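You operate a simulated robot arm through the tools that you are given. There is no shell and no other tool.

The job below is to be done with a simulated two-armed robot. You get a single attempt, and the scene is never put back.

TASK
Press the mended red book under the oak board till its glue has set.
Fine: draw the bed out to lay the board on; bed in, gauge at FIRM, twenty seconds; leave it pressing.

Only the result counts: the job must be done as asked and must still hold three seconds after the hand-in. Knocking over, shifting, dropping, spilling or breaking anything else fails it.

THE ROBOT
Two 6-joint arms with two-finger parallel grippers on one trunk, on a base that moves. Base frame: it is fixed to the floor where the robot stands at the start and does not move with it; the origin is under the middle of the robot, x ahead of it, y to its left, z up. Readings come in mm, degrees, newtons and seconds.
The left shoulder is at the start at [80, 216, 1534], the right one opposite. With the tool pointing down near the work surface each hand reaches from about 100 to 680 mm from the robot's upright axis, wherever it stands, measured 20 degrees to its own side. Places, roughly: book press [1000, -2800, 900]; cover of the red book with a split joint [1000, -2800, 800]; hand wheel of the press [1000, -2800, 1000]; oak pressing board [750, -3000, 750]; red book with a split joint [1000, -2750, 750]; red cloth strip [1000, -2750, 750]; sliding bed of the press [1000, -2800, 800]. Payload 3.43 kg a hand.
The TCP of each hand is the grasp point between the finger pads, 30 mm short of the fingertips. In the tool frame z runs along the fingers and y along their closing line. Largest opening 94 mm; finger width 28, thickness 10; the body of the gripper, 50 by 96 mm, starts 55 mm behind the TCP.
Orientation is that of the tool frame in the base frame, as a unit quaternion [w, x, y, z]. With the fingers straight down and closing along the base's y, the tool's x points along the base's -x, its y along +y and its z along -z.

THE INTERFACE
- The arms move only by the tool step_arm. It takes "left_rows", "right_rows" or both (then of equal length, played together; a hand with none holds still); each is a list of rows, each a list of 3 entries, a list of its own where there are three numbers: the turn, a rotation vector about the tool's x, y, z in degrees, then the shift along the tool's x, y, z in mm, then the gripper command, from -1 (shut) to 1 (fully open), values between in proportion. In form: [[[rx, ry, rz], [dx, dy, dz], jaw], ...]. A call has 1 to 20 rows; each row shifts and turns the commanded pose from where the row before left it, along the tool's axes as they then stand. Rows are played at 5 a second. More than 50 mm and 8.6 degrees between two rows, or a gripper value outside its range, and nothing of the call is played. Where a pose cannot be reached the arm comes as near as it can. A force on the tool above 40 N (or 10 N above the force at the start of the call, whichever is more), or a blocked arm, ends the call early, and 0.2 s more pass. The fingers move at their own pace (about 72 mm/s each) and stop on an object; they squeeze with about 36 N. The grip force told is the motor's: it shows also when the fingers shut on nothing. Time passes only in rows, and 0.2 s behind the last, so rows that do not move let the fingers close. The reply holds the time, the measured pose of the TCP, the force on the tool along the base axes, the opening and the grip force, in the units named above and with some noise, with the torque about the TCP (base axes, N m) and any sound that the robot's microphone picked up, and new pictures: "show" is both (left out), scene, wrist or none (wrist: the cameras of the hands that moved).
- Cameras (640 x 400 px; columns grow to the right, rows downward): "scene" is now at [110.3, 6.7, 1694.8]; the picture's right is [0.09, -1.00, 0.00], its down [-0.73, -0.07, -0.68] and it looks along [0.68, 0.06, -0.73] (base axes); focal length 294 px, centre (320, 200). "left" rides on the left gripper at [76, -14, -103] in its tool frame; the picture's right is [0.18, 0.98, 0.00], its down [-0.75, 0.14, -0.64] and it looks along [-0.63, 0.12, 0.77] (tool axes); focal length 243 px, centre (320, 200). "right" rides on the right gripper at [76, 14, -103] in its tool frame; the picture's right is [-0.18, 0.98, 0.00], its down [-0.75, -0.14, -0.64] and it looks along [-0.63, -0.12, 0.77] (tool axes); focal length 243 px, centre (320, 200). There is no depth. A picture from a camera that has moved, and an enlarged one, comes with that camera's place and axes in the base frame and with its lens.
- move_column(by): slides the trunk up (or, below 0, down) by that many mm; the arms and the scene camera ride with it, the base frame stays. It gives what a move gives, with no picture.
- roll_base(legs): drives the robot by 1 to 6 legs, each [ahead, left, turn to the left] in mm, mm and degrees, along the robot's own axes; the way and the turn of a leg run together, so that a leg with both is an arc; at most 1500 mm and 180 degrees a leg. The arms and the cameras ride along, it lands a little off, and it stops where it bumps. It gives what a move gives, and a new picture of the scene camera.
- turn_head(pan, tilt): turns the head with the scene camera to pan (to the left, within 86 degrees either way) and tilt (down, from -29 to 69), counted from straight ahead of the robot. It gives what a move gives, and a new picture of the scene camera.
- enlarge(camera, box): a new picture of the part [left, top, right, bottom] of that camera's present view, enlarged. The clock stands still meanwhile.
- sign_off(): hands the job in; it is judged then, once.

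Nothing tells you exact positions but the pictures and the camera data. Unless the task says otherwise, let go and move clear before handing in.

The tools are called after "Emit:" as a command line: name --argument value ..., lists and objects as JSON in quotes. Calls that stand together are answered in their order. step_arm: Moves the arms, as the interface text tells. Its arguments: {"type":"object","properties":{"left_rows":{"type":"array"},"right_rows":{"type":"array"},"show":{"type":"string","enum":["both","scene","wrist","none"]}},"required":[]} The other tools are called the same way: move_column (by) moves the trunk up or down; roll_base (legs) drives the base; turn_head (pan, tilt) turns the head that bears the scene camera; enlarge (camera, box) takes an enlarged picture of a part of a camera's view; sign_off () hands the job in.

At the start:

```text
time_s: 0.0
left_eef_pos: [602.2, 213.0, 1037.7]
left_ee_rot: [0.0, -0.001, 1.0, 0.0]
left_contact_force: [-0.5, 0.8, -0.7]
left_torque: [-0.02, 0.03, 0.0]
left_gripper_width: 94.1
left_grip_force: 0.1
right_eef_pos: [577.1, -216.4, 964.2]
right_ee_rot: [0.0, 0.0, 1.0, 0.001]
right_contact_force: [-1.3, 0.4, -0.2]
right_torque: [0.0, -0.02, 0.02]
right_gripper_width: 93.9
right_grip_force: 0.0
trunk travel left (down, up): [-764.0, 76.0]
robot x, y, heading: [2.5, -3.5, 0.1]
head pan, tilt (commanded): [5.2, 46.8]
```

scene: 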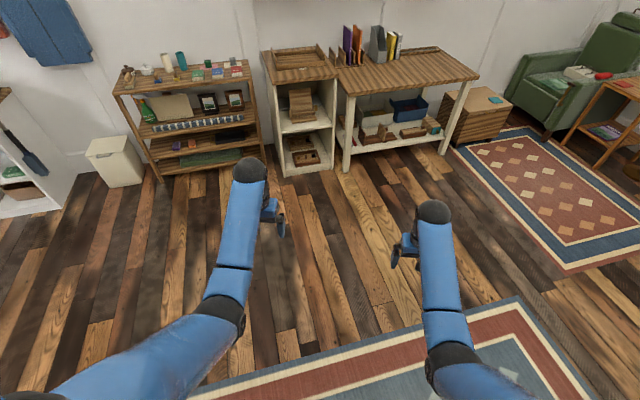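
right: 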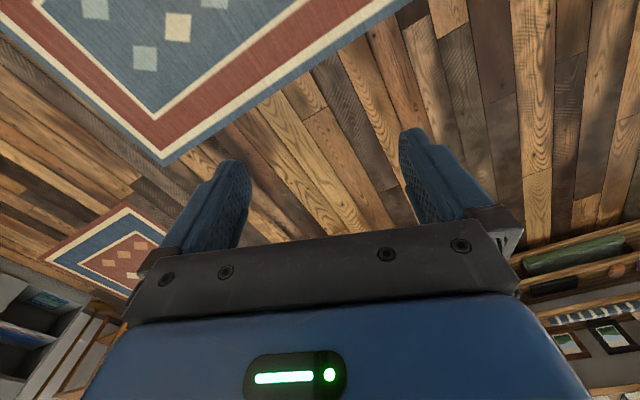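
left: 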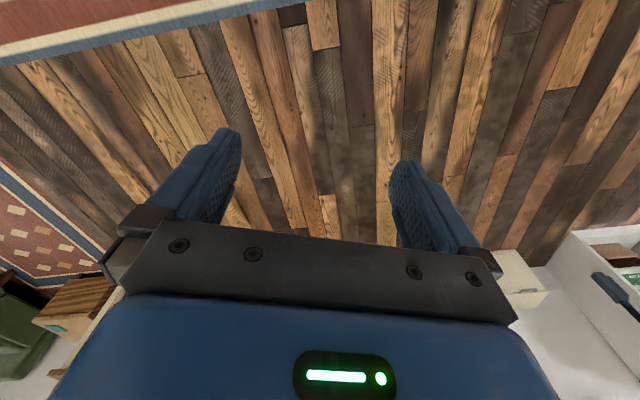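

The camera shows shelves and a table ahead, with no press in view. The press should be far to my right, near y = -2800, so I'll turn the head that way first.

Emit:
turn_head --pan -70 --tilt 25

```text
time_s: 1.5
left_eef_pos: [602.4, 213.4, 1038.3]
left_ee_rot: [0.001, 0.0, 1.0, 0.0]
left_contact_force: [-0.1, 0.1, -0.5]
left_torque: [0.0, 0.02, 0.02]
left_gripper_width: 94.0
left_grip_force: 0.0
right_eef_pos: [577.1, -216.6, 963.8]
right_ee_rot: [0.0, -0.001, 1.0, -0.001]
right_contact_force: [0.5, 0.0, 0.4]
right_torque: [0.03, 0.02, 0.01]
right_gripper_width: 94.1
right_grip_force: 0.0
trunk travel left (down, up): [-764.0, 76.0]
robot x, y, heading: [3.4, -2.7, -0.3]
head pan, tilt (commanded): [-70.0, 25.0]
camera scene: at [62.4, -87.1, 1727.8], right [-0.94, -0.34, 0.0], down [-0.15, 0.4, -0.91], along [0.31, -0.85, -0.42], focal length 294 px, centre (320, 200)
```

scene: 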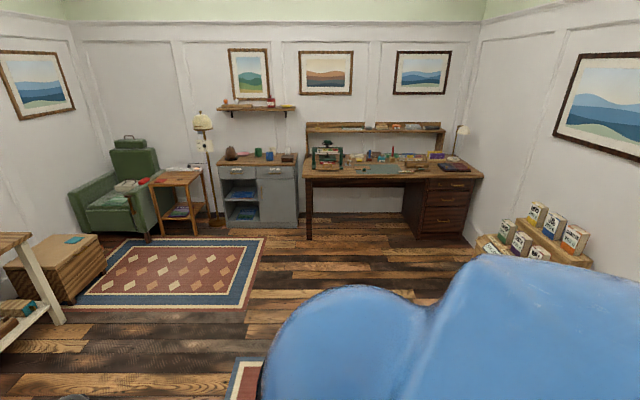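

Emit:
enlarge --camera "scene" --box '[290, 110, 490, 235]'

Emit:
enlarge --camera "scene" --box '[60, 90, 320, 252]'

```text
3.20 times, centred on (390, 172) of scene
camera zoom: at [62.4, -87.1, 1727.8], right [-0.94, -0.34, 0.0], down [-0.15, 0.4, -0.91], along [0.31, -0.85, -0.42], focal length 940 px, centre (96, 288)
```

zoom: 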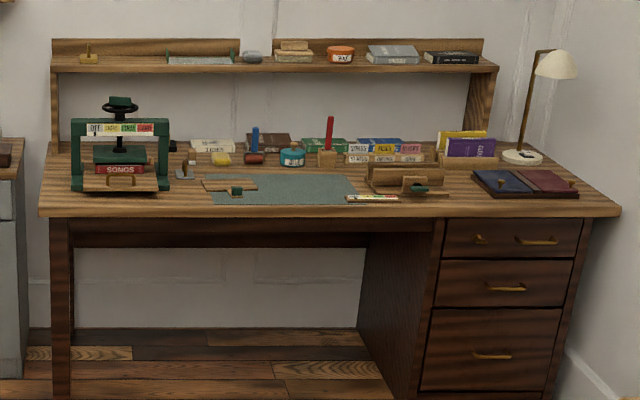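

```text
2.46 times, centred on (190, 171) of scene
camera zoom: at [62.4, -87.1, 1727.8], right [-0.94, -0.34, 0.0], down [-0.15, 0.4, -0.91], along [0.31, -0.85, -0.42], focal length 723 px, centre (640, 271)
```

zoom: 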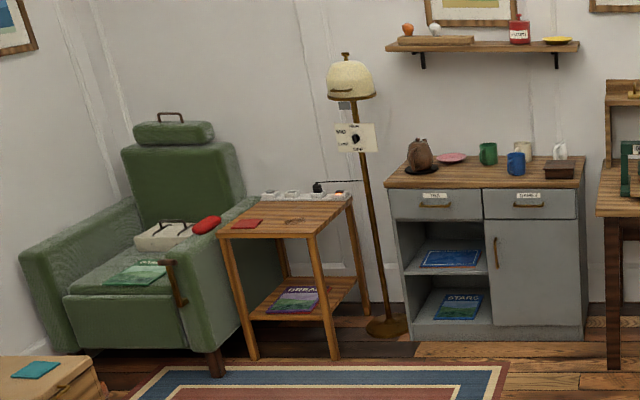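

The workbench faces me turned about 21° from my axes. The press stands at its left end, with the red SONGS book on its bed. I'll turn to face it and drive to about 1 m away for a closer look.

Emit:
roll_base --legs '[[0, 0, -69], [950, -40, 0], [950, -40, 0]]'

Emit:
turn_head --pan 0 --tilt 40

```text
time_s: 14.1
left_eef_pos: [1035.7, -2311.2, 1037.9]
left_ee_rot: [0.001, 0.571, 0.821, -0.001]
left_contact_force: [0.9, 0.0, 1.3]
left_torque: [-0.02, -0.02, 0.03]
left_gripper_width: 94.1
left_grip_force: 0.0
right_eef_pos: [627.1, -2435.2, 965.1]
right_ee_rot: [0.0, 0.57, 0.821, 0.0]
right_contact_force: [0.4, 0.2, -0.1]
right_torque: [0.01, -0.01, -0.01]
right_gripper_width: 94.4
right_grip_force: 0.1
trunk travel left (down, up): [-764.0, 76.0]
robot x, y, heading: [628.6, -1824.0, -69.7]
head pan, tilt (commanded): [-70.0, 25.0]
camera scene: at [567.7, -1908.0, 1727.9], right [-0.65, 0.76, 0.0], down [0.32, 0.27, -0.91], along [-0.69, -0.59, -0.42], focal length 294 px, centre (320, 200)
```

scene: 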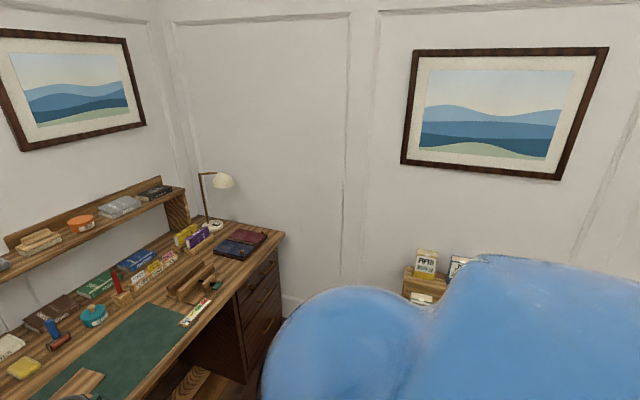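

```text
time_s: 15.5
left_eef_pos: [1038.6, -2309.7, 1038.9]
left_ee_rot: [0.001, 0.571, 0.821, 0.0]
left_contact_force: [0.9, -0.1, -0.8]
left_torque: [-0.04, 0.04, 0.0]
left_gripper_width: 94.1
left_grip_force: 0.1
right_eef_pos: [625.6, -2437.2, 964.1]
right_ee_rot: [0.0, 0.57, 0.822, 0.001]
right_contact_force: [0.3, 0.0, 0.5]
right_torque: [-0.03, 0.0, 0.01]
right_gripper_width: 94.0
right_grip_force: 0.2
trunk travel left (down, up): [-764.0, 76.0]
robot x, y, heading: [628.2, -1819.7, -69.6]
head pan, tilt (commanded): [0.0, 40.0]
camera scene: at [668.0, -1929.4, 1704.5], right [-0.94, -0.35, 0.0], down [-0.22, 0.6, -0.77], along [0.27, -0.72, -0.64], focal length 294 px, centre (320, 200)
```

scene: 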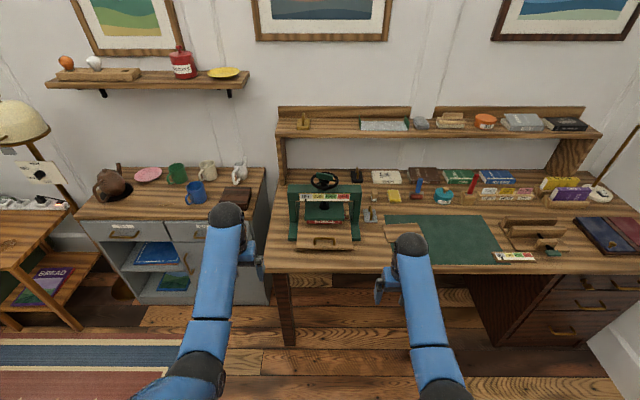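

The press is now straight ahead, with a board lying on the desk to its right. I'll enlarge both.

Emit:
enlarge --camera "scene" --box '[270, 160, 398, 270]'

Emit:
enlarge --camera "scene" --box '[350, 160, 510, 260]'

Emit:
enlarge --camera "scene" --box '[460, 165, 620, 265]'

```text
3.64 times, centred on (334, 215) of scene
camera zoom: at [668.0, -1929.4, 1704.5], right [-0.94, -0.35, 0.0], down [-0.22, 0.6, -0.77], along [0.27, -0.72, -0.64], focal length 1068 px, centre (269, 146)
```

zoom: 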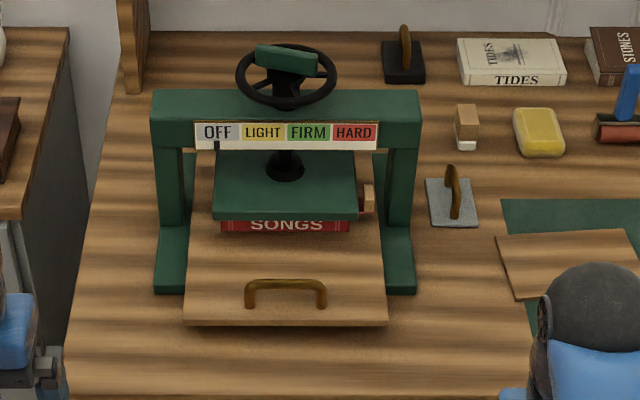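

```text
4.00 times, centred on (430, 210) of scene
camera zoom: at [668.0, -1929.4, 1704.5], right [-0.94, -0.35, 0.0], down [-0.22, 0.6, -0.77], along [0.27, -0.72, -0.64], focal length 1175 px, centre (-120, 160)
```

zoom: 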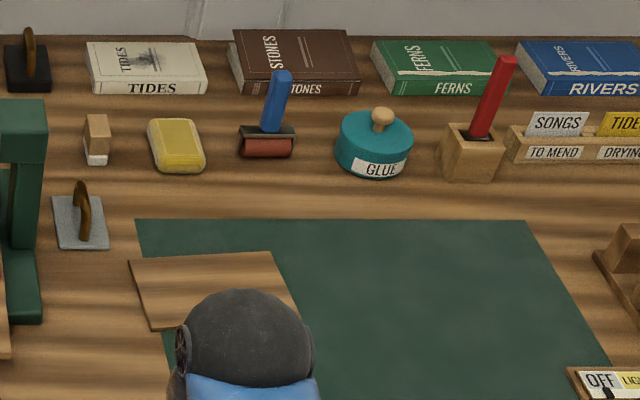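

```text
4.00 times, centred on (540, 215) of scene
camera zoom: at [668.0, -1929.4, 1704.5], right [-0.94, -0.35, 0.0], down [-0.22, 0.6, -0.77], along [0.27, -0.72, -0.64], focal length 1175 px, centre (-560, 140)
```

zoom: 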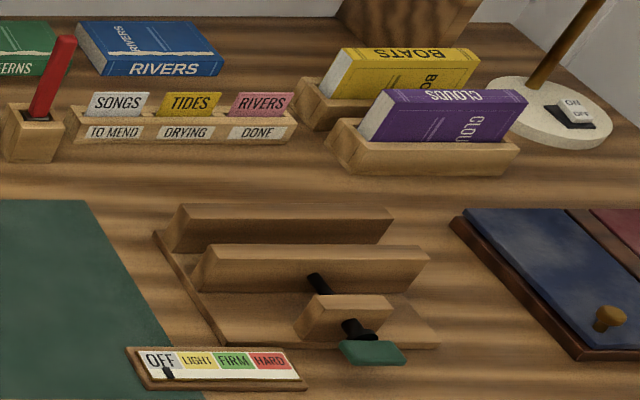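

The press has a hand wheel with a raised handle, a gauge reading OFF, and a bed with a bail handle. The board on the mat is hidden by my right arm, so I'll draw both arms back to see it.

Emit:
step_arm --left_rows '[[[0, 0, 0], [40, 0, 0], 1], [[0, 0, 0], [40, 0, 0], 1], [[0, 0, 0], [40, 0, 0], 1], [[0, 0, 0], [40, 0, 0], 1], [[0, 0, 0], [40, 0, 0], 1], [[0, 0, 0], [40, 0, 0], 1]]' --right_rows '[[[0, 0, 0], [40, 0, -20], 1], [[0, 0, 0], [40, 0, -20], 1], [[0, 0, 0], [40, 0, -20], 1], [[0, 0, 0], [40, 0, 0], 1], [[0, 0, 0], [40, 0, 0], 1], [[0, 0, 0], [40, 0, 0], 1]]' --show "scene"

```text
time_s: 16.9
left_eef_pos: [961.5, -2108.9, 968.0]
left_ee_rot: [0.003, 0.571, 0.821, -0.003]
left_contact_force: [0.1, -0.1, 0.4]
left_torque: [-0.01, -0.01, 0.02]
left_gripper_width: 94.2
left_grip_force: 0.1
left hand out of reach, approached as far as the arm can: row 1, 2, 3, 4, 5
right_eef_pos: [548.7, -2221.0, 966.6]
right_ee_rot: [0.001, 0.571, 0.821, -0.002]
right_contact_force: [-0.2, 0.4, -0.9]
right_torque: [-0.07, 0.01, 0.01]
right_gripper_width: 94.1
right_grip_force: 0.1
right hand out of reach, approached as far as the arm can: row 2, 3, 4
trunk travel left (down, up): [-764.0, 76.0]
robot x, y, heading: [627.4, -1816.6, -69.7]
head pan, tilt (commanded): [0.0, 40.0]
camera scene: at [666.4, -1924.8, 1704.9], right [-0.94, -0.35, 0.0], down [-0.22, 0.6, -0.77], along [0.27, -0.72, -0.64], focal length 294 px, centre (320, 200)
```

scene: 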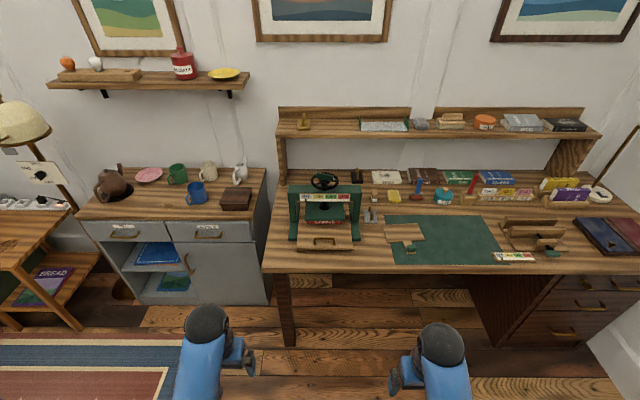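

Emit:
enlarge --camera "scene" --box '[350, 180, 478, 270]'

Emit:
enlarge --camera "scene" --box '[275, 165, 385, 260]'

```text
4.44 times, centred on (414, 225) of scene
camera zoom: at [666.4, -1924.8, 1704.9], right [-0.94, -0.35, 0.0], down [-0.22, 0.6, -0.77], along [0.27, -0.72, -0.64], focal length 1305 px, centre (-98, 89)
```

zoom: 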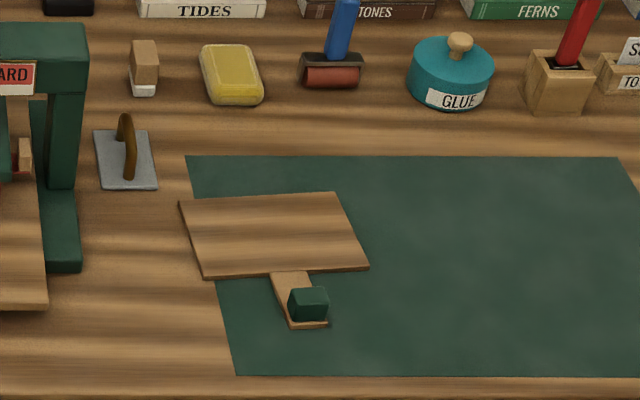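

```text
4.21 times, centred on (330, 212) of scene
camera zoom: at [666.4, -1924.8, 1704.9], right [-0.94, -0.35, 0.0], down [-0.22, 0.6, -0.77], along [0.27, -0.72, -0.64], focal length 1237 px, centre (278, 147)
```

zoom: 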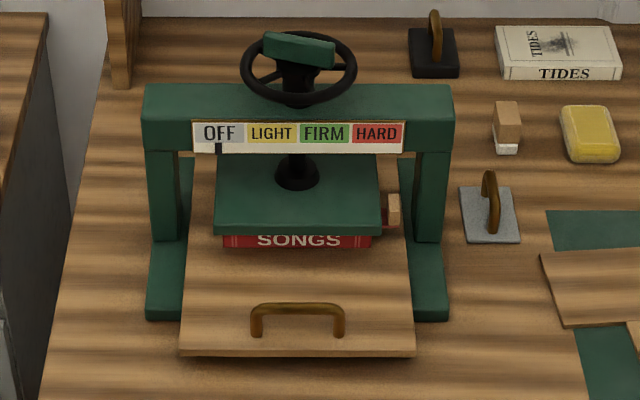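

The oak board is a paddle with a tongue that carries a green cube to grip. I'll look straight down to see how big my base is before moving closer.

Emit:
turn_head --pan 0 --tilt 69

```text
time_s: 17.9
left_eef_pos: [962.5, -2112.7, 965.5]
left_ee_rot: [0.002, 0.57, 0.821, -0.002]
left_contact_force: [-0.5, -0.4, 0.5]
left_torque: [-0.01, -0.03, 0.02]
left_gripper_width: 94.1
left_grip_force: 0.0
right_eef_pos: [548.4, -2224.8, 966.7]
right_ee_rot: [0.0, 0.571, 0.821, 0.0]
right_contact_force: [0.0, -0.2, 0.4]
right_torque: [0.0, 0.0, -0.01]
right_gripper_width: 94.2
right_grip_force: 0.1
trunk travel left (down, up): [-764.0, 76.0]
robot x, y, heading: [629.2, -1819.8, -69.9]
head pan, tilt (commanded): [0.0, 68.8]
camera scene: at [658.1, -1902.7, 1668.4], right [-0.94, -0.35, 0.0], down [-0.33, 0.87, -0.36], along [0.13, -0.34, -0.93], focal length 294 px, centre (320, 200)
```

scene: 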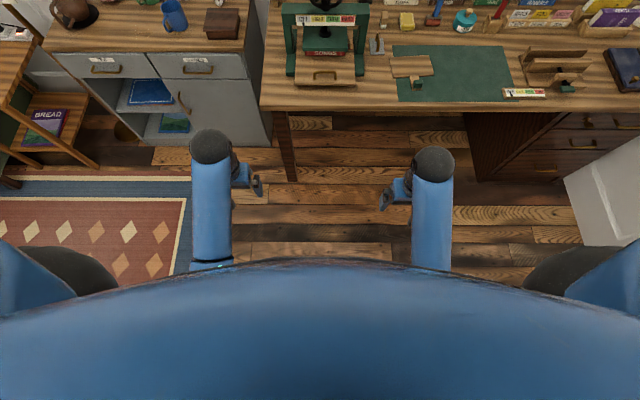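

Floor is visible from about 370 mm in front of my axis, so the base ends short of that. The desk edge is about 820 mm ahead. I'll go forward 330 mm, a little to the right, and look again.

Emit:
roll_base --legs '[[330, -90, 0.8]]'

Emit:
turn_head --pan 0 --tilt 55

```text
time_s: 20.1
left_eef_pos: [998.9, -2443.0, 967.2]
left_ee_rot: [0.003, 0.564, 0.826, -0.002]
left_contact_force: [-0.3, 0.2, 0.0]
left_torque: [-0.02, 0.0, 0.0]
left_gripper_width: 93.9
left_grip_force: 0.1
right_eef_pos: [588.5, -2561.6, 967.1]
right_ee_rot: [0.002, 0.564, 0.826, -0.001]
right_contact_force: [-0.7, -0.2, -0.1]
right_torque: [-0.01, 0.0, 0.01]
right_gripper_width: 94.1
right_grip_force: 0.1
trunk travel left (down, up): [-764.0, 76.0]
robot x, y, heading: [660.3, -2159.2, -68.7]
head pan, tilt (commanded): [0.0, 68.8]
camera scene: at [691.8, -2237.0, 1668.6], right [-0.93, -0.36, 0.0], down [-0.34, 0.87, -0.36], along [0.13, -0.34, -0.93], focal length 294 px, centre (320, 200)
```

scene: 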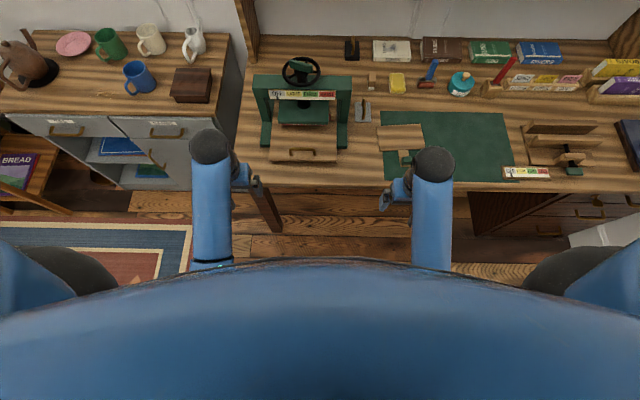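

```text
time_s: 20.9
left_eef_pos: [1000.8, -2444.5, 967.0]
left_ee_rot: [0.002, 0.565, 0.825, -0.002]
left_contact_force: [0.3, 0.0, 0.0]
left_torque: [0.02, -0.04, -0.02]
left_gripper_width: 93.9
left_grip_force: 0.1
right_eef_pos: [588.3, -2563.4, 968.0]
right_ee_rot: [0.0, 0.564, 0.826, 0.0]
right_contact_force: [-0.7, 0.4, 0.8]
right_torque: [-0.03, 0.01, -0.01]
right_gripper_width: 94.1
right_grip_force: 0.1
trunk travel left (down, up): [-764.0, 76.0]
robot x, y, heading: [659.8, -2160.0, -68.8]
head pan, tilt (commanded): [0.0, 55.0]
camera scene: at [698.0, -2255.4, 1683.8], right [-0.93, -0.36, 0.0], down [-0.3, 0.76, -0.57], along [0.21, -0.53, -0.82], focal length 294 px, centre (320, 200)
```

scene: 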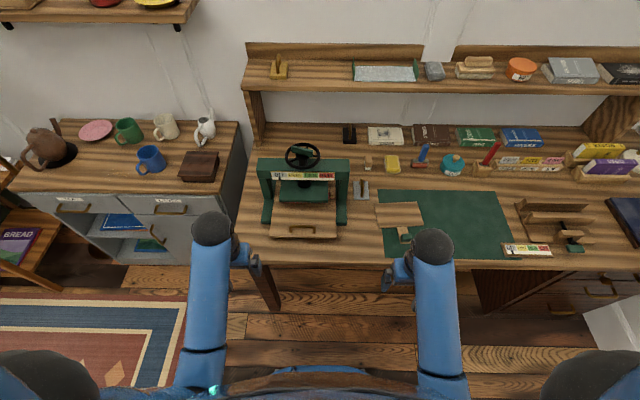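

Emit:
enlarge --camera "scene" --box '[240, 130, 370, 250]'

Emit:
enlarge --camera "scene" --box '[340, 170, 450, 265]'

```text
3.33 times, centred on (305, 190) of scene
camera zoom: at [698.0, -2255.4, 1683.8], right [-0.93, -0.36, 0.0], down [-0.3, 0.76, -0.57], along [0.21, -0.53, -0.82], focal length 979 px, centre (370, 233)
```

zoom: 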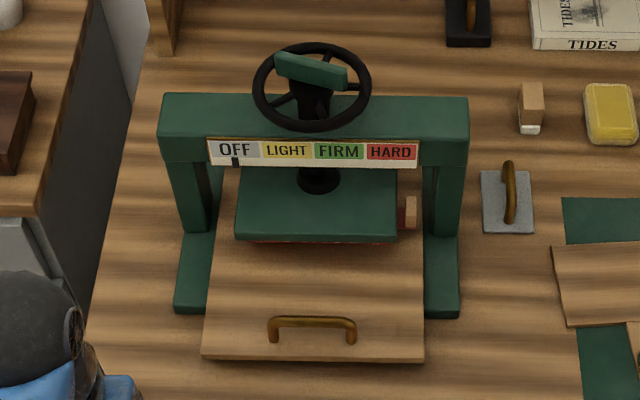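

```text
4.21 times, centred on (395, 218) of scene
camera zoom: at [698.0, -2255.4, 1683.8], right [-0.93, -0.36, 0.0], down [-0.3, 0.76, -0.57], along [0.21, -0.53, -0.82], focal length 1237 px, centre (4, 126)
```

zoom: 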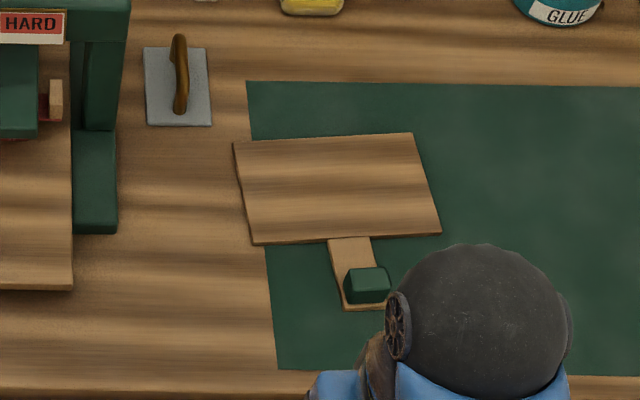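

By comparing views I put the desk top at about z 748, the bed handle near z 820 and 595 mm ahead, and the wheel near z 980 and 770 mm ahead. I need to move closer, so I'll turn the right hand around and use its camera to see the base front.

Emit:
step_arm --right_rows '[[[0, 0, 8.5], [0, 0, 0], 1], [[0, 0, 8.5], [0, 0, 0], 1], [[0, 0, 8.5], [0, 0, 0], 1], [[0, 0, 8.5], [0, 0, 0], 1], [[0, 0, 8.5], [0, 0, 0], 1], [[0, 0, 8.5], [0, 0, 0], 1], [[0, 0, 8.5], [0, 0, 0], 1], [[0, 0, 8.5], [0, 0, 0], 1], [[0, 0, 8.5], [0, 0, 0], 1], [[0, 0, 8.5], [0, 0, 0], 1], [[0, 0, 8.5], [0, 0, 0], 1], [[0, 0, 8.5], [0, 0, 0], 1], [[0, 0, 8.5], [0, 0, 0], 1], [[0, 0, 8.5], [0, 0, 0], 1], [[0, 0, 8.5], [0, 0, 0], 1], [[0, 0, 8.5], [0, 0, 0], 1]]' --show "wrist"

```text
time_s: 24.3
left_eef_pos: [999.9, -2445.5, 965.9]
left_ee_rot: [0.002, 0.564, 0.826, -0.002]
left_contact_force: [0.1, 0.1, -0.6]
left_torque: [0.0, 0.02, -0.01]
left_gripper_width: 94.1
left_grip_force: 0.0
right_eef_pos: [589.5, -2563.7, 966.3]
right_ee_rot: [0.001, 0.977, -0.214, 0.001]
right_contact_force: [0.0, 0.4, 0.0]
right_torque: [-0.01, 0.02, -0.01]
right_gripper_width: 94.0
right_grip_force: 0.1
trunk travel left (down, up): [-764.0, 76.0]
robot x, y, heading: [660.3, -2164.2, -68.8]
head pan, tilt (commanded): [0.0, 55.0]
camera right: at [651.2, -2608.8, 1068.0], right [-0.58, -0.81, 0.0], down [-0.62, 0.44, 0.64], along [-0.52, 0.37, -0.77], focal length 243 px, centre (320, 200)
```

right: 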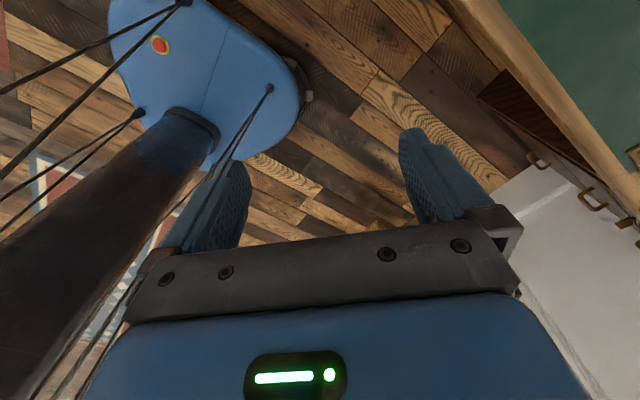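

My base front is about 250 mm ahead of my axis, so moving another 150 mm forward still clears the desk. I'll turn the right hand back and then drive in.

Emit:
step_arm --right_rows '[[[0, 0, -8.5], [0, 0, 0], 1], [[0, 0, -8.5], [0, 0, 0], 1], [[0, 0, -8.5], [0, 0, 0], 1], [[0, 0, -8.5], [0, 0, 0], 1], [[0, 0, -8.5], [0, 0, 0], 1], [[0, 0, -8.5], [0, 0, 0], 1], [[0, 0, -8.5], [0, 0, 0], 1], [[0, 0, -8.5], [0, 0, 0], 1], [[0, 0, -8.5], [0, 0, 0], 1], [[0, 0, -8.5], [0, 0, 0], 1], [[0, 0, -8.5], [0, 0, 0], 1], [[0, 0, -8.5], [0, 0, 0], 1], [[0, 0, -8.5], [0, 0, 0], 1], [[0, 0, -8.5], [0, 0, 0], 1], [[0, 0, -8.5], [0, 0, 0], 1], [[0, 0, -8.5], [0, 0, 0], 1]]' --show "none"

Emit:
roll_base --legs '[[150, -10, 0]]'

```text
time_s: 27.7
left_eef_pos: [1000.2, -2445.4, 965.6]
left_ee_rot: [0.001, 0.565, 0.825, -0.002]
left_contact_force: [0.8, 1.2, 0.4]
left_torque: [0.02, 0.01, 0.03]
left_gripper_width: 94.2
left_grip_force: 0.0
right_eef_pos: [587.8, -2563.3, 965.6]
right_ee_rot: [0.001, 0.565, 0.825, 0.0]
right_contact_force: [0.0, 0.5, -0.2]
right_torque: [0.0, 0.02, 0.04]
right_gripper_width: 93.8
right_grip_force: 0.1
trunk travel left (down, up): [-764.0, 76.0]
robot x, y, heading: [660.1, -2157.3, -68.7]
head pan, tilt (commanded): [0.0, 55.0]
```

```text
time_s: 29.0
left_eef_pos: [1044.6, -2586.2, 967.0]
left_ee_rot: [0.004, 0.564, 0.826, -0.002]
left_contact_force: [0.5, 0.4, -0.1]
left_torque: [-0.01, 0.01, 0.01]
left_gripper_width: 94.0
left_grip_force: 0.0
right_eef_pos: [632.3, -2704.3, 968.1]
right_ee_rot: [0.002, 0.564, 0.826, -0.001]
right_contact_force: [0.1, 0.2, 0.3]
right_torque: [-0.02, 0.0, -0.01]
right_gripper_width: 93.9
right_grip_force: 0.0
trunk travel left (down, up): [-764.0, 76.0]
robot x, y, heading: [706.1, -2301.6, -68.8]
head pan, tilt (commanded): [0.0, 55.0]
camera scene: at [742.1, -2394.9, 1684.2], right [-0.93, -0.36, 0.0], down [-0.3, 0.76, -0.58], along [0.21, -0.54, -0.82], focal length 294 px, centre (320, 200)
```

scene: 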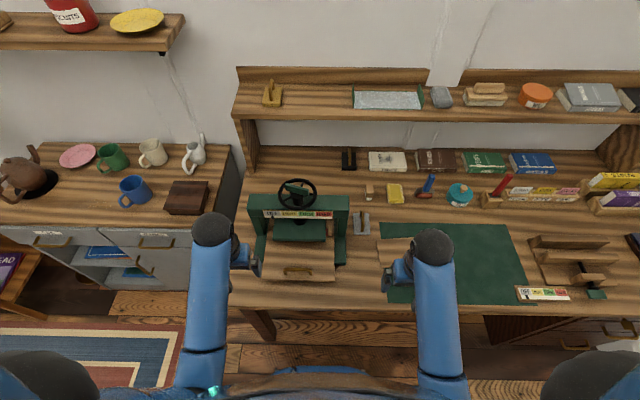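

The press is now about 620 mm ahead and slightly left, within reach of the left hand. I'll move the left hand over in front of it and use the wrist camera.

Emit:
step_arm --left_rows '[[[0, 0, 0], [0, -36, 0], 1], [[0, 0, 0], [0, -36, 0], 1], [[0, 0, 0], [0, -36, 0], 1], [[0, 0, 0], [0, -36, 0], 1], [[0, 0, 0], [0, 0, 0], 1]]' --show "wrist"

```text
time_s: 30.2
left_eef_pos: [911.7, -2640.9, 966.5]
left_ee_rot: [0.002, 0.564, 0.826, -0.002]
left_contact_force: [0.2, 0.2, 0.0]
left_torque: [-0.02, 0.01, 0.02]
left_gripper_width: 94.1
left_grip_force: 0.0
right_eef_pos: [632.6, -2706.0, 966.0]
right_ee_rot: [0.001, 0.564, 0.826, -0.001]
right_contact_force: [0.9, 0.4, 0.0]
right_torque: [-0.01, 0.0, 0.02]
right_gripper_width: 93.9
right_grip_force: 0.0
trunk travel left (down, up): [-764.0, 76.0]
robot x, y, heading: [704.1, -2301.3, -68.6]
head pan, tilt (commanded): [0.0, 55.0]
camera left: at [870.4, -2573.2, 1068.4], right [0.85, 0.53, 0.0], down [0.4, -0.65, 0.65], along [0.34, -0.55, -0.76], focal length 243 px, centre (320, 200)
```

left: 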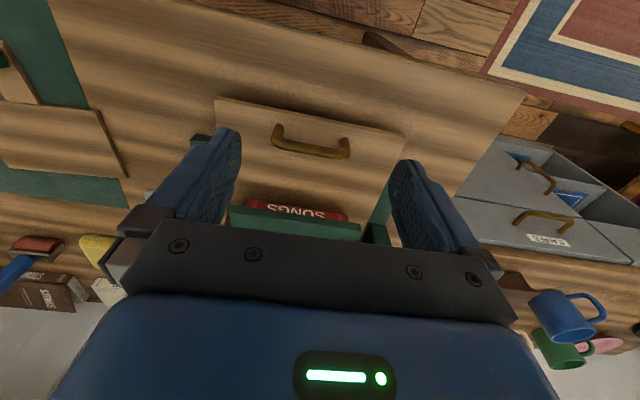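

Emit:
enlarge --camera "left" --box '[180, 80, 420, 240]'

Emit:
enlarge --camera "scene" --box '[235, 160, 365, 290]'

```text
2.50 times, centred on (300, 160) of left
camera zoom: at [870.4, -2573.2, 1068.4], right [0.85, 0.53, 0.0], down [0.4, -0.65, 0.65], along [0.34, -0.55, -0.76], focal length 606 px, centre (370, 300)
```

zoom: 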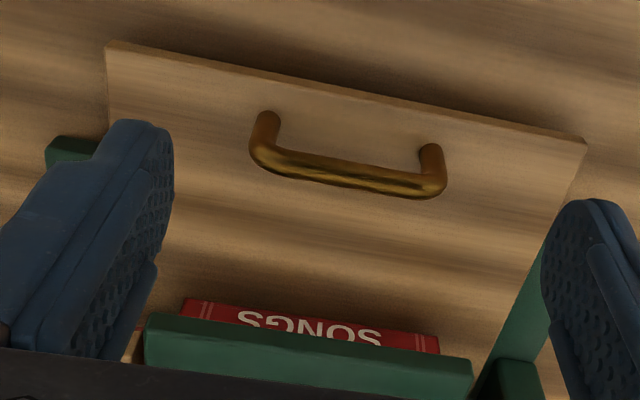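

```text
3.08 times, centred on (300, 225) of scene
camera zoom: at [743.1, -2398.0, 1683.9], right [-0.93, -0.36, 0.0], down [-0.3, 0.76, -0.57], along [0.21, -0.53, -0.82], focal length 904 px, centre (382, 123)
```

zoom: 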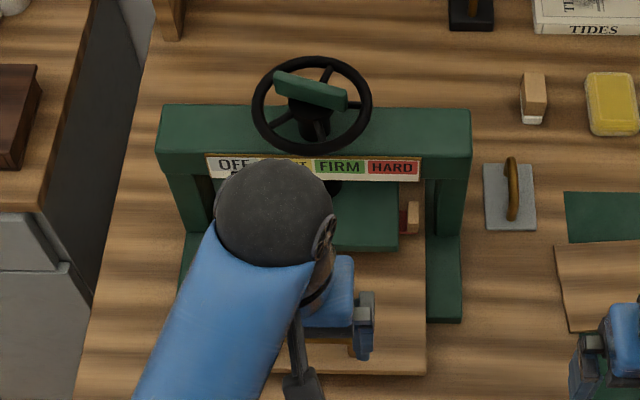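

The wrist view gives the bail handle at about (935, -2695), standing some 35 mm above the bed. I'll move the left hand above it and turn it so the fingers close front to back.

Emit:
step_arm --left_rows '[[[0, 0, 0], [-30, 0, 0], 1], [[0, 0, 0], [-30, 0, 0], 1], [[0, 0, -8.2], [0, 0, 0], 1], [[0, 0, -8.2], [0, 0, 0], 1], [[0, 0, -8.2], [0, 0, 0], 1], [[0, 0, -8.2], [0, 0, 0], 1], [[0, 0, -8.2], [0, 0, 0], 1], [[0, 0, -8.2], [0, 0, 0], 1], [[0, 0, -8.2], [0, 0, 0], 1], [[0, 0, -8.2], [0, 0, 0], 1], [[0, 0, -8.2], [0, 0, 0], 1], [[0, 0, -8.2], [0, 0, 0], 1], [[0, 0, -8], [0, 0, 0], 1], [[0, 0, 0], [0, 0, 20], 1], [[0, 0, 0], [0, 0, 20], 1], [[0, 0, 0], [0, 0, 0], 1]]' --show "both"

```text
time_s: 33.6
left_eef_pos: [932.6, -2697.5, 925.2]
left_ee_rot: [0.001, -0.185, 0.983, -0.003]
left_contact_force: [-0.6, 0.8, -0.2]
left_torque: [0.02, 0.0, 0.0]
left_gripper_width: 93.9
left_grip_force: 0.0
right_eef_pos: [633.8, -2706.2, 965.7]
right_ee_rot: [0.0, 0.564, 0.825, -0.001]
right_contact_force: [0.0, -0.9, 0.4]
right_torque: [-0.02, -0.01, 0.03]
right_gripper_width: 94.0
right_grip_force: 0.1
trunk travel left (down, up): [-764.0, 76.0]
robot x, y, heading: [706.8, -2305.5, -68.7]
head pan, tilt (commanded): [0.0, 55.0]
camera scene: at [743.2, -2398.9, 1683.8], right [-0.93, -0.36, 0.0], down [-0.3, 0.76, -0.57], along [0.21, -0.53, -0.82], focal length 294 px, centre (320, 200)
camera left: at [867.3, -2737.5, 1029.0], right [-0.53, 0.85, 0.0], down [0.65, 0.41, 0.64], along [0.55, 0.34, -0.77], focal length 243 px, centre (320, 200)
```

scene: 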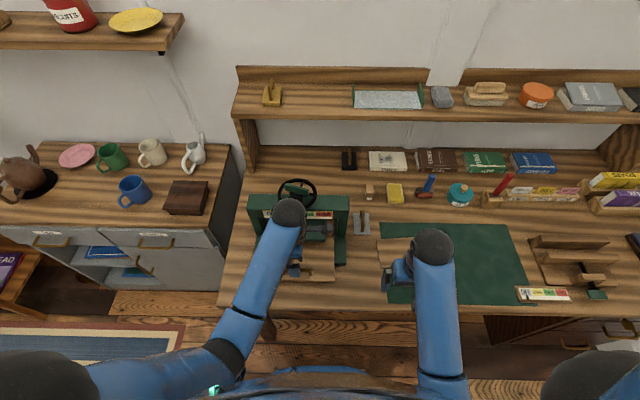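
left: 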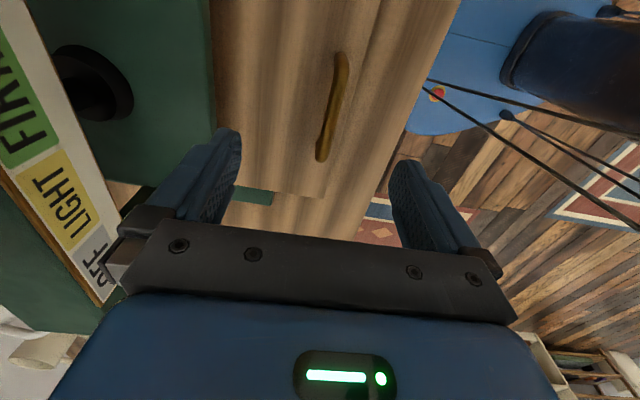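

The handle bar sits between the open fingers at about z 823. I'll shift 7 mm back and lower the hand around it.

Emit:
step_arm --left_rows '[[[0, 0, 0], [0, 7, 20], 1], [[0, 0, 0], [0, 0, 20], 1], [[0, 0, 0], [0, 0, 20], 1], [[0, 0, 0], [0, 0, 15], 1], [[0, 0, 0], [0, 0, 10], 1], [[0, 0, 0], [0, 0, 5], 1], [[0, 0, 0], [0, 0, 0], 1]]' --show "both"

```text
time_s: 35.2
left_eef_pos: [931.1, -2690.5, 834.9]
left_ee_rot: [0.0, -0.186, 0.983, -0.003]
left_contact_force: [0.2, 0.3, -0.5]
left_torque: [-0.03, 0.0, 0.0]
left_gripper_width: 94.1
left_grip_force: 0.0
right_eef_pos: [633.1, -2707.9, 967.2]
right_ee_rot: [-0.001, 0.565, 0.825, 0.0]
right_contact_force: [0.2, 0.8, 0.0]
right_torque: [-0.02, 0.01, -0.02]
right_gripper_width: 94.0
right_grip_force: 0.0
trunk travel left (down, up): [-764.0, 76.0]
robot x, y, heading: [708.1, -2305.3, -68.3]
head pan, tilt (commanded): [0.0, 55.0]
camera scene: at [743.3, -2398.9, 1683.8], right [-0.93, -0.36, 0.0], down [-0.3, 0.76, -0.57], along [0.21, -0.53, -0.82], focal length 294 px, centre (320, 200)
camera left: at [865.1, -2730.3, 937.6], right [-0.53, 0.85, 0.0], down [0.65, 0.41, 0.64], along [0.55, 0.34, -0.77], focal length 243 px, centre (320, 200)
```

scene: 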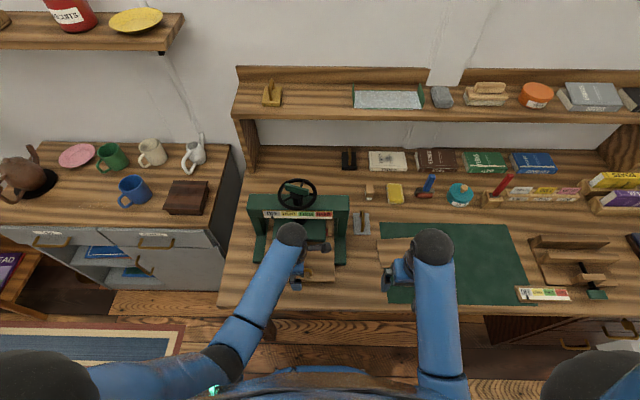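
left: 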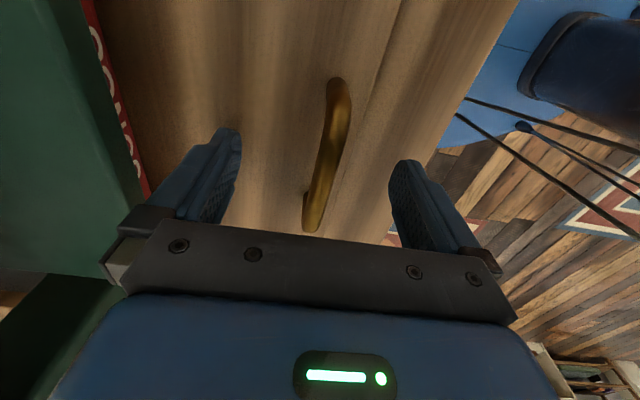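

Emit:
step_arm --left_rows '[[[0, 0, 0], [0, 0, 5], 1], [[0, 0, 0], [0, 0, 5], 1], [[0, 0, 0], [0, 0, 5], 1], [[0, 0, 0], [0, 0, 0], 1]]' --show "wrist"

```text
time_s: 36.2
left_eef_pos: [929.9, -2691.0, 823.4]
left_ee_rot: [0.0, -0.185, 0.983, -0.006]
left_contact_force: [3.3, 2.9, 25.6]
left_torque: [-0.98, -0.64, 0.11]
left_gripper_width: 93.1
left_grip_force: 0.1
right_eef_pos: [632.6, -2704.5, 968.1]
right_ee_rot: [0.001, 0.564, 0.826, -0.001]
right_contact_force: [-0.8, -0.4, 0.0]
right_torque: [0.0, -0.01, -0.01]
right_gripper_width: 94.0
right_grip_force: 0.0
trunk travel left (down, up): [-764.0, 76.0]
robot x, y, heading: [708.8, -2302.5, -68.7]
head pan, tilt (commanded): [0.0, 55.0]
camera left: at [865.3, -2730.4, 926.1], right [-0.53, 0.85, -0.01], down [0.65, 0.41, 0.64], along [0.55, 0.33, -0.77], focal length 243 px, centre (320, 200)
```

left: 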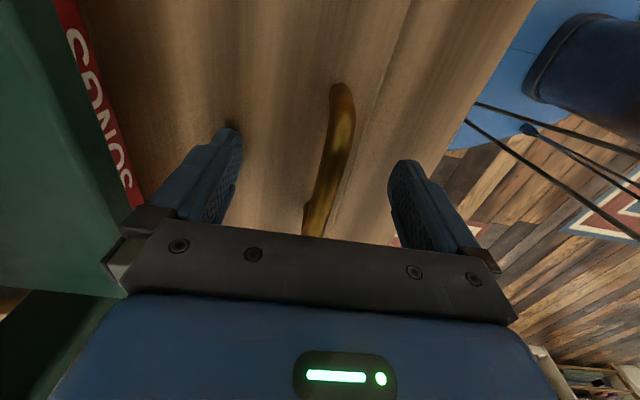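

The fingertips touched the bed at about z 793, so the bar is near TCP height. I'll lift slightly off the bed and close on the handle.

Emit:
step_arm --left_rows '[[[0, 0, 0], [0, 0, -8], 1], [[0, 0, 0], [0, 0, 0], 0], [[0, 0, 0], [0, 0, 0], -1], [[0, 0, 0], [0, 0, 0], -1], [[0, 0, 0], [0, 0, 0], -1], [[0, 0, 0], [0, 0, 0], -1]]' --show "wrist"

```text
time_s: 37.6
left_eef_pos: [930.9, -2689.2, 828.2]
left_ee_rot: [0.0, -0.184, 0.983, -0.002]
left_contact_force: [-3.9, 10.9, -3.1]
left_torque: [-0.03, 0.16, -1.02]
left_gripper_width: 16.0
left_grip_force: 44.9
right_eef_pos: [631.8, -2705.6, 965.9]
right_ee_rot: [0.0, 0.564, 0.826, 0.0]
right_contact_force: [0.6, -1.1, -0.6]
right_torque: [-0.04, 0.02, 0.01]
right_gripper_width: 94.1
right_grip_force: 0.1
trunk travel left (down, up): [-764.0, 76.0]
robot x, y, heading: [704.2, -2303.0, -68.7]
head pan, tilt (commanded): [0.0, 55.0]
camera left: at [864.6, -2729.5, 930.9], right [-0.53, 0.85, 0.0], down [0.65, 0.41, 0.64], along [0.55, 0.34, -0.77], focal length 243 px, centre (320, 200)
```

left: 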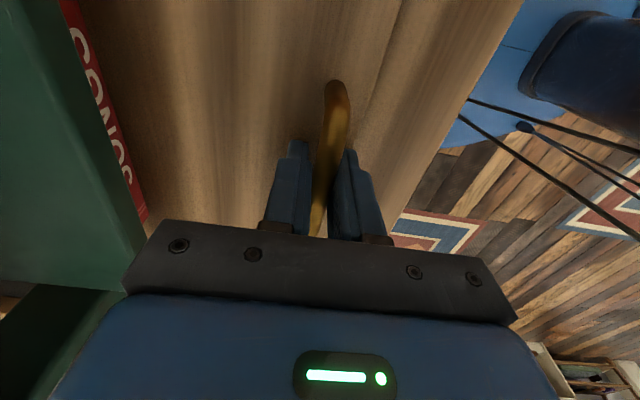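

The handle is gripped with a 16 mm opening. I'll draw the bed out slowly toward me and watch the force and the book.

Emit:
step_arm --left_rows '[[[0, 0, 0], [0, 10, 0], -1], [[0, 0, 0], [0, 15, 0], -1], [[0, 0, 0], [0, 15, 0], -1], [[0, 0, 0], [0, 0, 0], -1]]' --show "both"

```text
time_s: 38.6
left_eef_pos: [916.3, -2653.8, 829.1]
left_ee_rot: [0.0, -0.185, 0.983, -0.001]
left_contact_force: [-0.9, 0.3, -14.9]
left_torque: [0.01, 0.05, -1.03]
left_gripper_width: 16.3
left_grip_force: 44.8
right_eef_pos: [634.2, -2707.3, 965.5]
right_ee_rot: [-0.001, 0.564, 0.826, 0.001]
right_contact_force: [-0.7, 0.8, 0.0]
right_torque: [-0.02, 0.0, -0.03]
right_gripper_width: 94.0
right_grip_force: 0.2
trunk travel left (down, up): [-764.0, 76.0]
robot x, y, heading: [704.9, -2305.8, -68.8]
head pan, tilt (commanded): [0.0, 55.0]
camera scene: at [744.4, -2400.9, 1683.6], right [-0.93, -0.36, 0.0], down [-0.3, 0.76, -0.57], along [0.21, -0.53, -0.82], focal length 294 px, centre (320, 200)
camera left: at [851.3, -2693.1, 930.9], right [-0.53, 0.85, 0.0], down [0.65, 0.41, 0.64], along [0.55, 0.34, -0.77], focal length 243 px, centre (320, 200)
```

scene: 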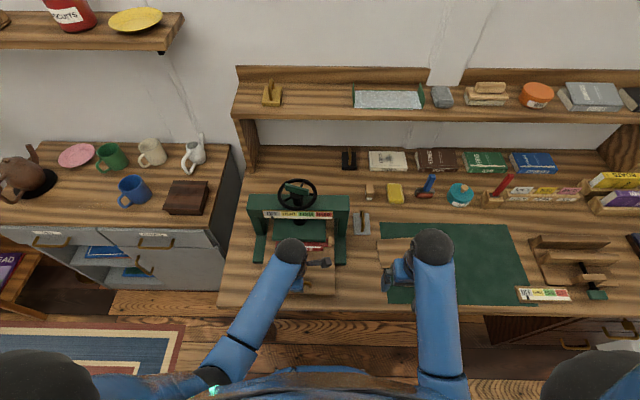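
left: 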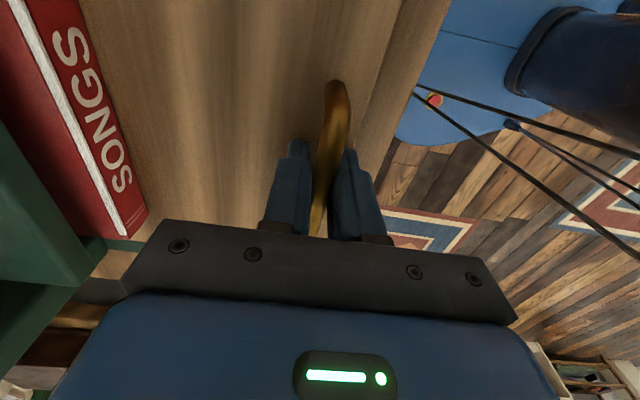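

Emit:
step_arm --left_rows '[[[0, 0, 0], [0, 15, 0], -1], [[0, 0, 0], [0, 15, 0], -1], [[0, 0, 0], [0, 15, 0], -1], [[0, 0, 0], [0, 15, 0], -1], [[0, 0, 0], [0, 15, 0], -1], [[0, 0, 0], [0, 15, 0], -1], [[0, 0, 0], [0, 15, 0], -1], [[0, 0, 0], [0, 0, 0], -1]]' --show "both"

```text
time_s: 40.4
left_eef_pos: [879.5, -2554.0, 828.2]
left_ee_rot: [0.0, -0.185, 0.983, 0.0]
left_contact_force: [23.4, 10.3, -6.3]
left_torque: [0.04, -0.05, -1.02]
left_gripper_width: 16.5
left_grip_force: 44.7
right_eef_pos: [637.0, -2706.1, 967.1]
right_ee_rot: [-0.001, 0.564, 0.825, -0.001]
right_contact_force: [0.3, 0.3, 0.8]
right_torque: [-0.02, -0.01, 0.03]
right_gripper_width: 94.1
right_grip_force: 0.0
trunk travel left (down, up): [-764.0, 76.0]
robot x, y, heading: [706.9, -2305.5, -68.8]
head pan, tilt (commanded): [0.0, 55.0]
camera scene: at [748.8, -2397.3, 1683.6], right [-0.93, -0.36, 0.0], down [-0.3, 0.76, -0.57], along [0.21, -0.54, -0.82], focal length 294 px, centre (320, 200)
camera left: at [815.4, -2594.9, 931.0], right [-0.53, 0.85, 0.0], down [0.65, 0.41, 0.64], along [0.55, 0.34, -0.77], focal length 243 px, centre (320, 200)
```

scene: 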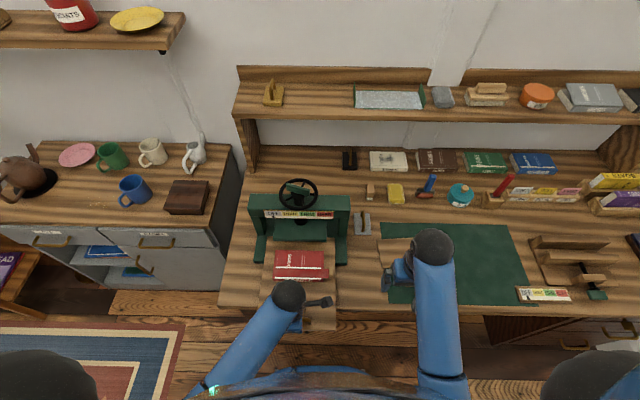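
left: 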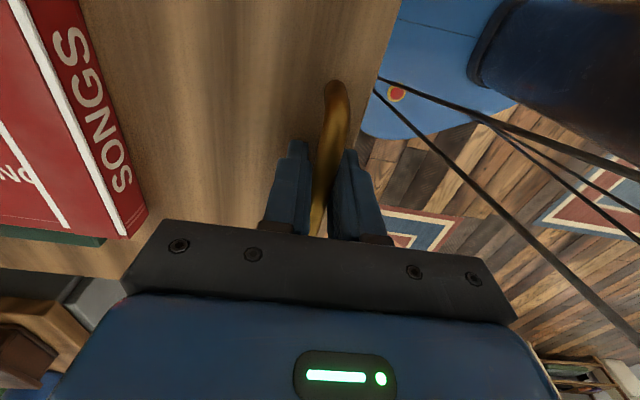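

The bed has come out 145 mm with the book on it, and a small side force shows the slide runs about 1° to the left. I'll check how far the book is out.

Emit:
enlarge --camera "scene" --box '[235, 165, 375, 305]'

```text
2.86 times, centred on (305, 235) of scene
camera zoom: at [748.8, -2397.3, 1683.6], right [-0.93, -0.36, 0.0], down [-0.3, 0.76, -0.57], along [0.21, -0.54, -0.82], focal length 839 px, centre (363, 100)
```

zoom: 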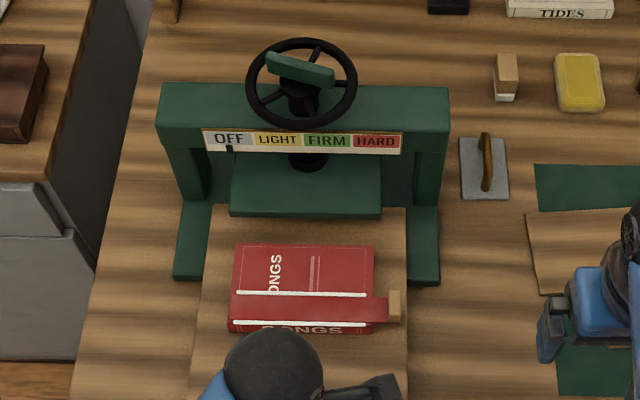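

The book is clear of the platen and I can now see the red cloth strip lying along its joint, with a wooden tab at the right. I'll draw the bed a little further, correcting to the left.

Emit:
step_arm --left_rows '[[[0, 0, 0], [-3, 0, 0], -1], [[0, 0, 0], [-0.5, 15, 0], -1], [[0, 0, 0], [-0.5, 15, 0], -1], [[0, 0, 0], [-0.5, 15, 0], -1], [[0, 0, 0], [-0.5, 15, 0], -1], [[0, 0, 0], [0, 0, 0], -1]]' --show "both"

```text
time_s: 41.8
left_eef_pos: [860.5, -2502.2, 828.3]
left_ee_rot: [-0.001, -0.184, 0.983, -0.002]
left_contact_force: [10.7, -8.7, -11.4]
left_torque: [0.13, -0.08, -1.0]
left_gripper_width: 16.5
left_grip_force: 44.8
right_eef_pos: [634.5, -2708.1, 966.6]
right_ee_rot: [-0.002, 0.565, 0.825, 0.0]
right_contact_force: [-0.3, 0.5, -0.2]
right_torque: [0.01, -0.01, 0.01]
right_gripper_width: 94.1
right_grip_force: 0.0
trunk travel left (down, up): [-764.0, 76.0]
robot x, y, heading: [704.0, -2305.4, -68.6]
head pan, tilt (commanded): [0.0, 55.0]
camera scene: at [746.0, -2401.5, 1683.7], right [-0.93, -0.36, 0.0], down [-0.3, 0.76, -0.57], along [0.21, -0.53, -0.82], focal length 294 px, centre (320, 200)
camera left: at [796.0, -2541.2, 931.4], right [-0.53, 0.85, -0.01], down [0.65, 0.41, 0.64], along [0.54, 0.33, -0.77], focal length 243 px, centre (320, 200)
```

scene: 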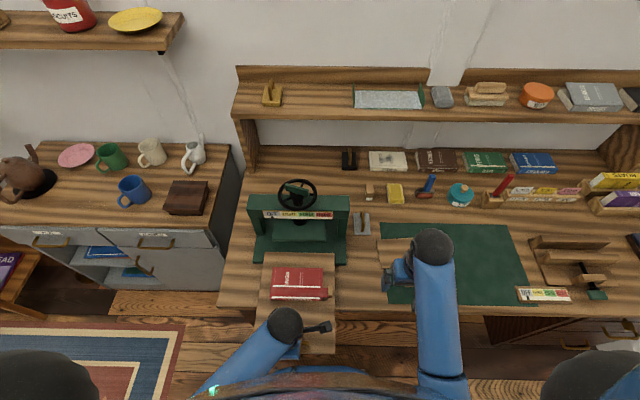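
left: 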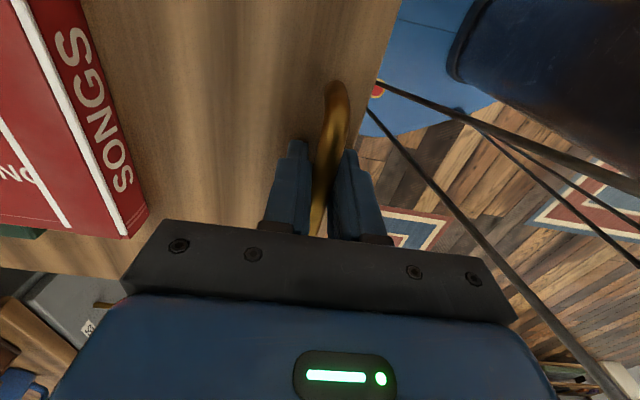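

The bed is out 200 mm and the resistance suggests it has reached its stop. I'll release the handle, lift straight up, and move the left hand off to the left.

Emit:
step_arm --left_rows '[[[0, 0, 0], [0, -2, 0], -1], [[0, 0, 0], [0, 0, 0], 1], [[0, 0, 0], [0, 0, 0], 1], [[0, 0, 0], [0, 0, 0], 1], [[0, 0, 0], [0, 0, -20], 1], [[0, 0, 0], [0, 0, -20], 1], [[0, 0, 0], [0, 0, -20], 1], [[0, 0, 0], [0, 0, -20], 1], [[0, 0, 0], [-30, 0, 0], 1], [[0, 0, 0], [-30, 0, 0], 1], [[0, 0, 0], [-30, 0, 0], 1], [[0, 0, 0], [-30, 0, 0], 1], [[0, 0, 0], [-30, -20, 0], 1], [[0, 0, 0], [-30, -20, 0], 1], [[0, 0, 0], [0, 0, 0], 1]]' --show "both"

```text
time_s: 45.0
left_eef_pos: [1045.8, -2471.4, 909.2]
left_ee_rot: [0.001, -0.185, 0.983, -0.002]
left_contact_force: [0.7, 0.4, 0.5]
left_torque: [0.0, 0.03, 0.05]
left_gripper_width: 94.2
left_grip_force: 0.1
right_eef_pos: [632.9, -2706.6, 966.9]
right_ee_rot: [0.001, 0.564, 0.826, -0.001]
right_contact_force: [-0.6, 0.6, -0.2]
right_torque: [-0.02, 0.0, 0.03]
right_gripper_width: 93.8
right_grip_force: 0.1
trunk travel left (down, up): [-764.0, 76.0]
robot x, y, heading: [702.1, -2307.1, -68.8]
head pan, tilt (commanded): [0.0, 55.0]
camera scene: at [743.1, -2398.1, 1683.9], right [-0.93, -0.36, 0.0], down [-0.3, 0.76, -0.57], along [0.21, -0.53, -0.82], focal length 294 px, centre (320, 200)
camera left: at [980.3, -2511.3, 1011.8], right [-0.53, 0.85, -0.01], down [0.65, 0.41, 0.64], along [0.55, 0.34, -0.77], focal length 243 px, centre (320, 200)
```

scene: 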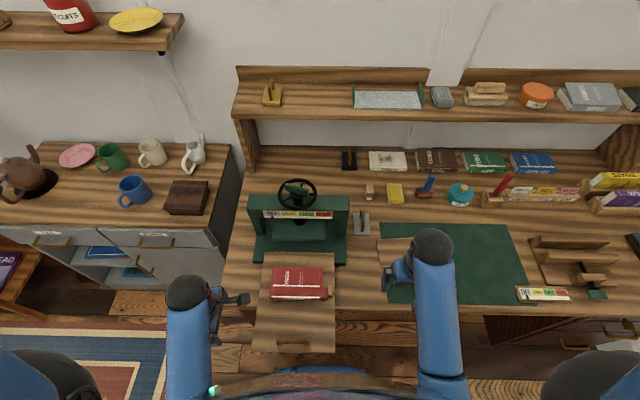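
left: 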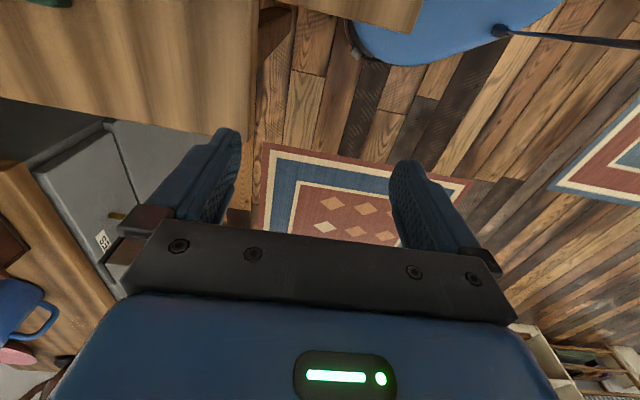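

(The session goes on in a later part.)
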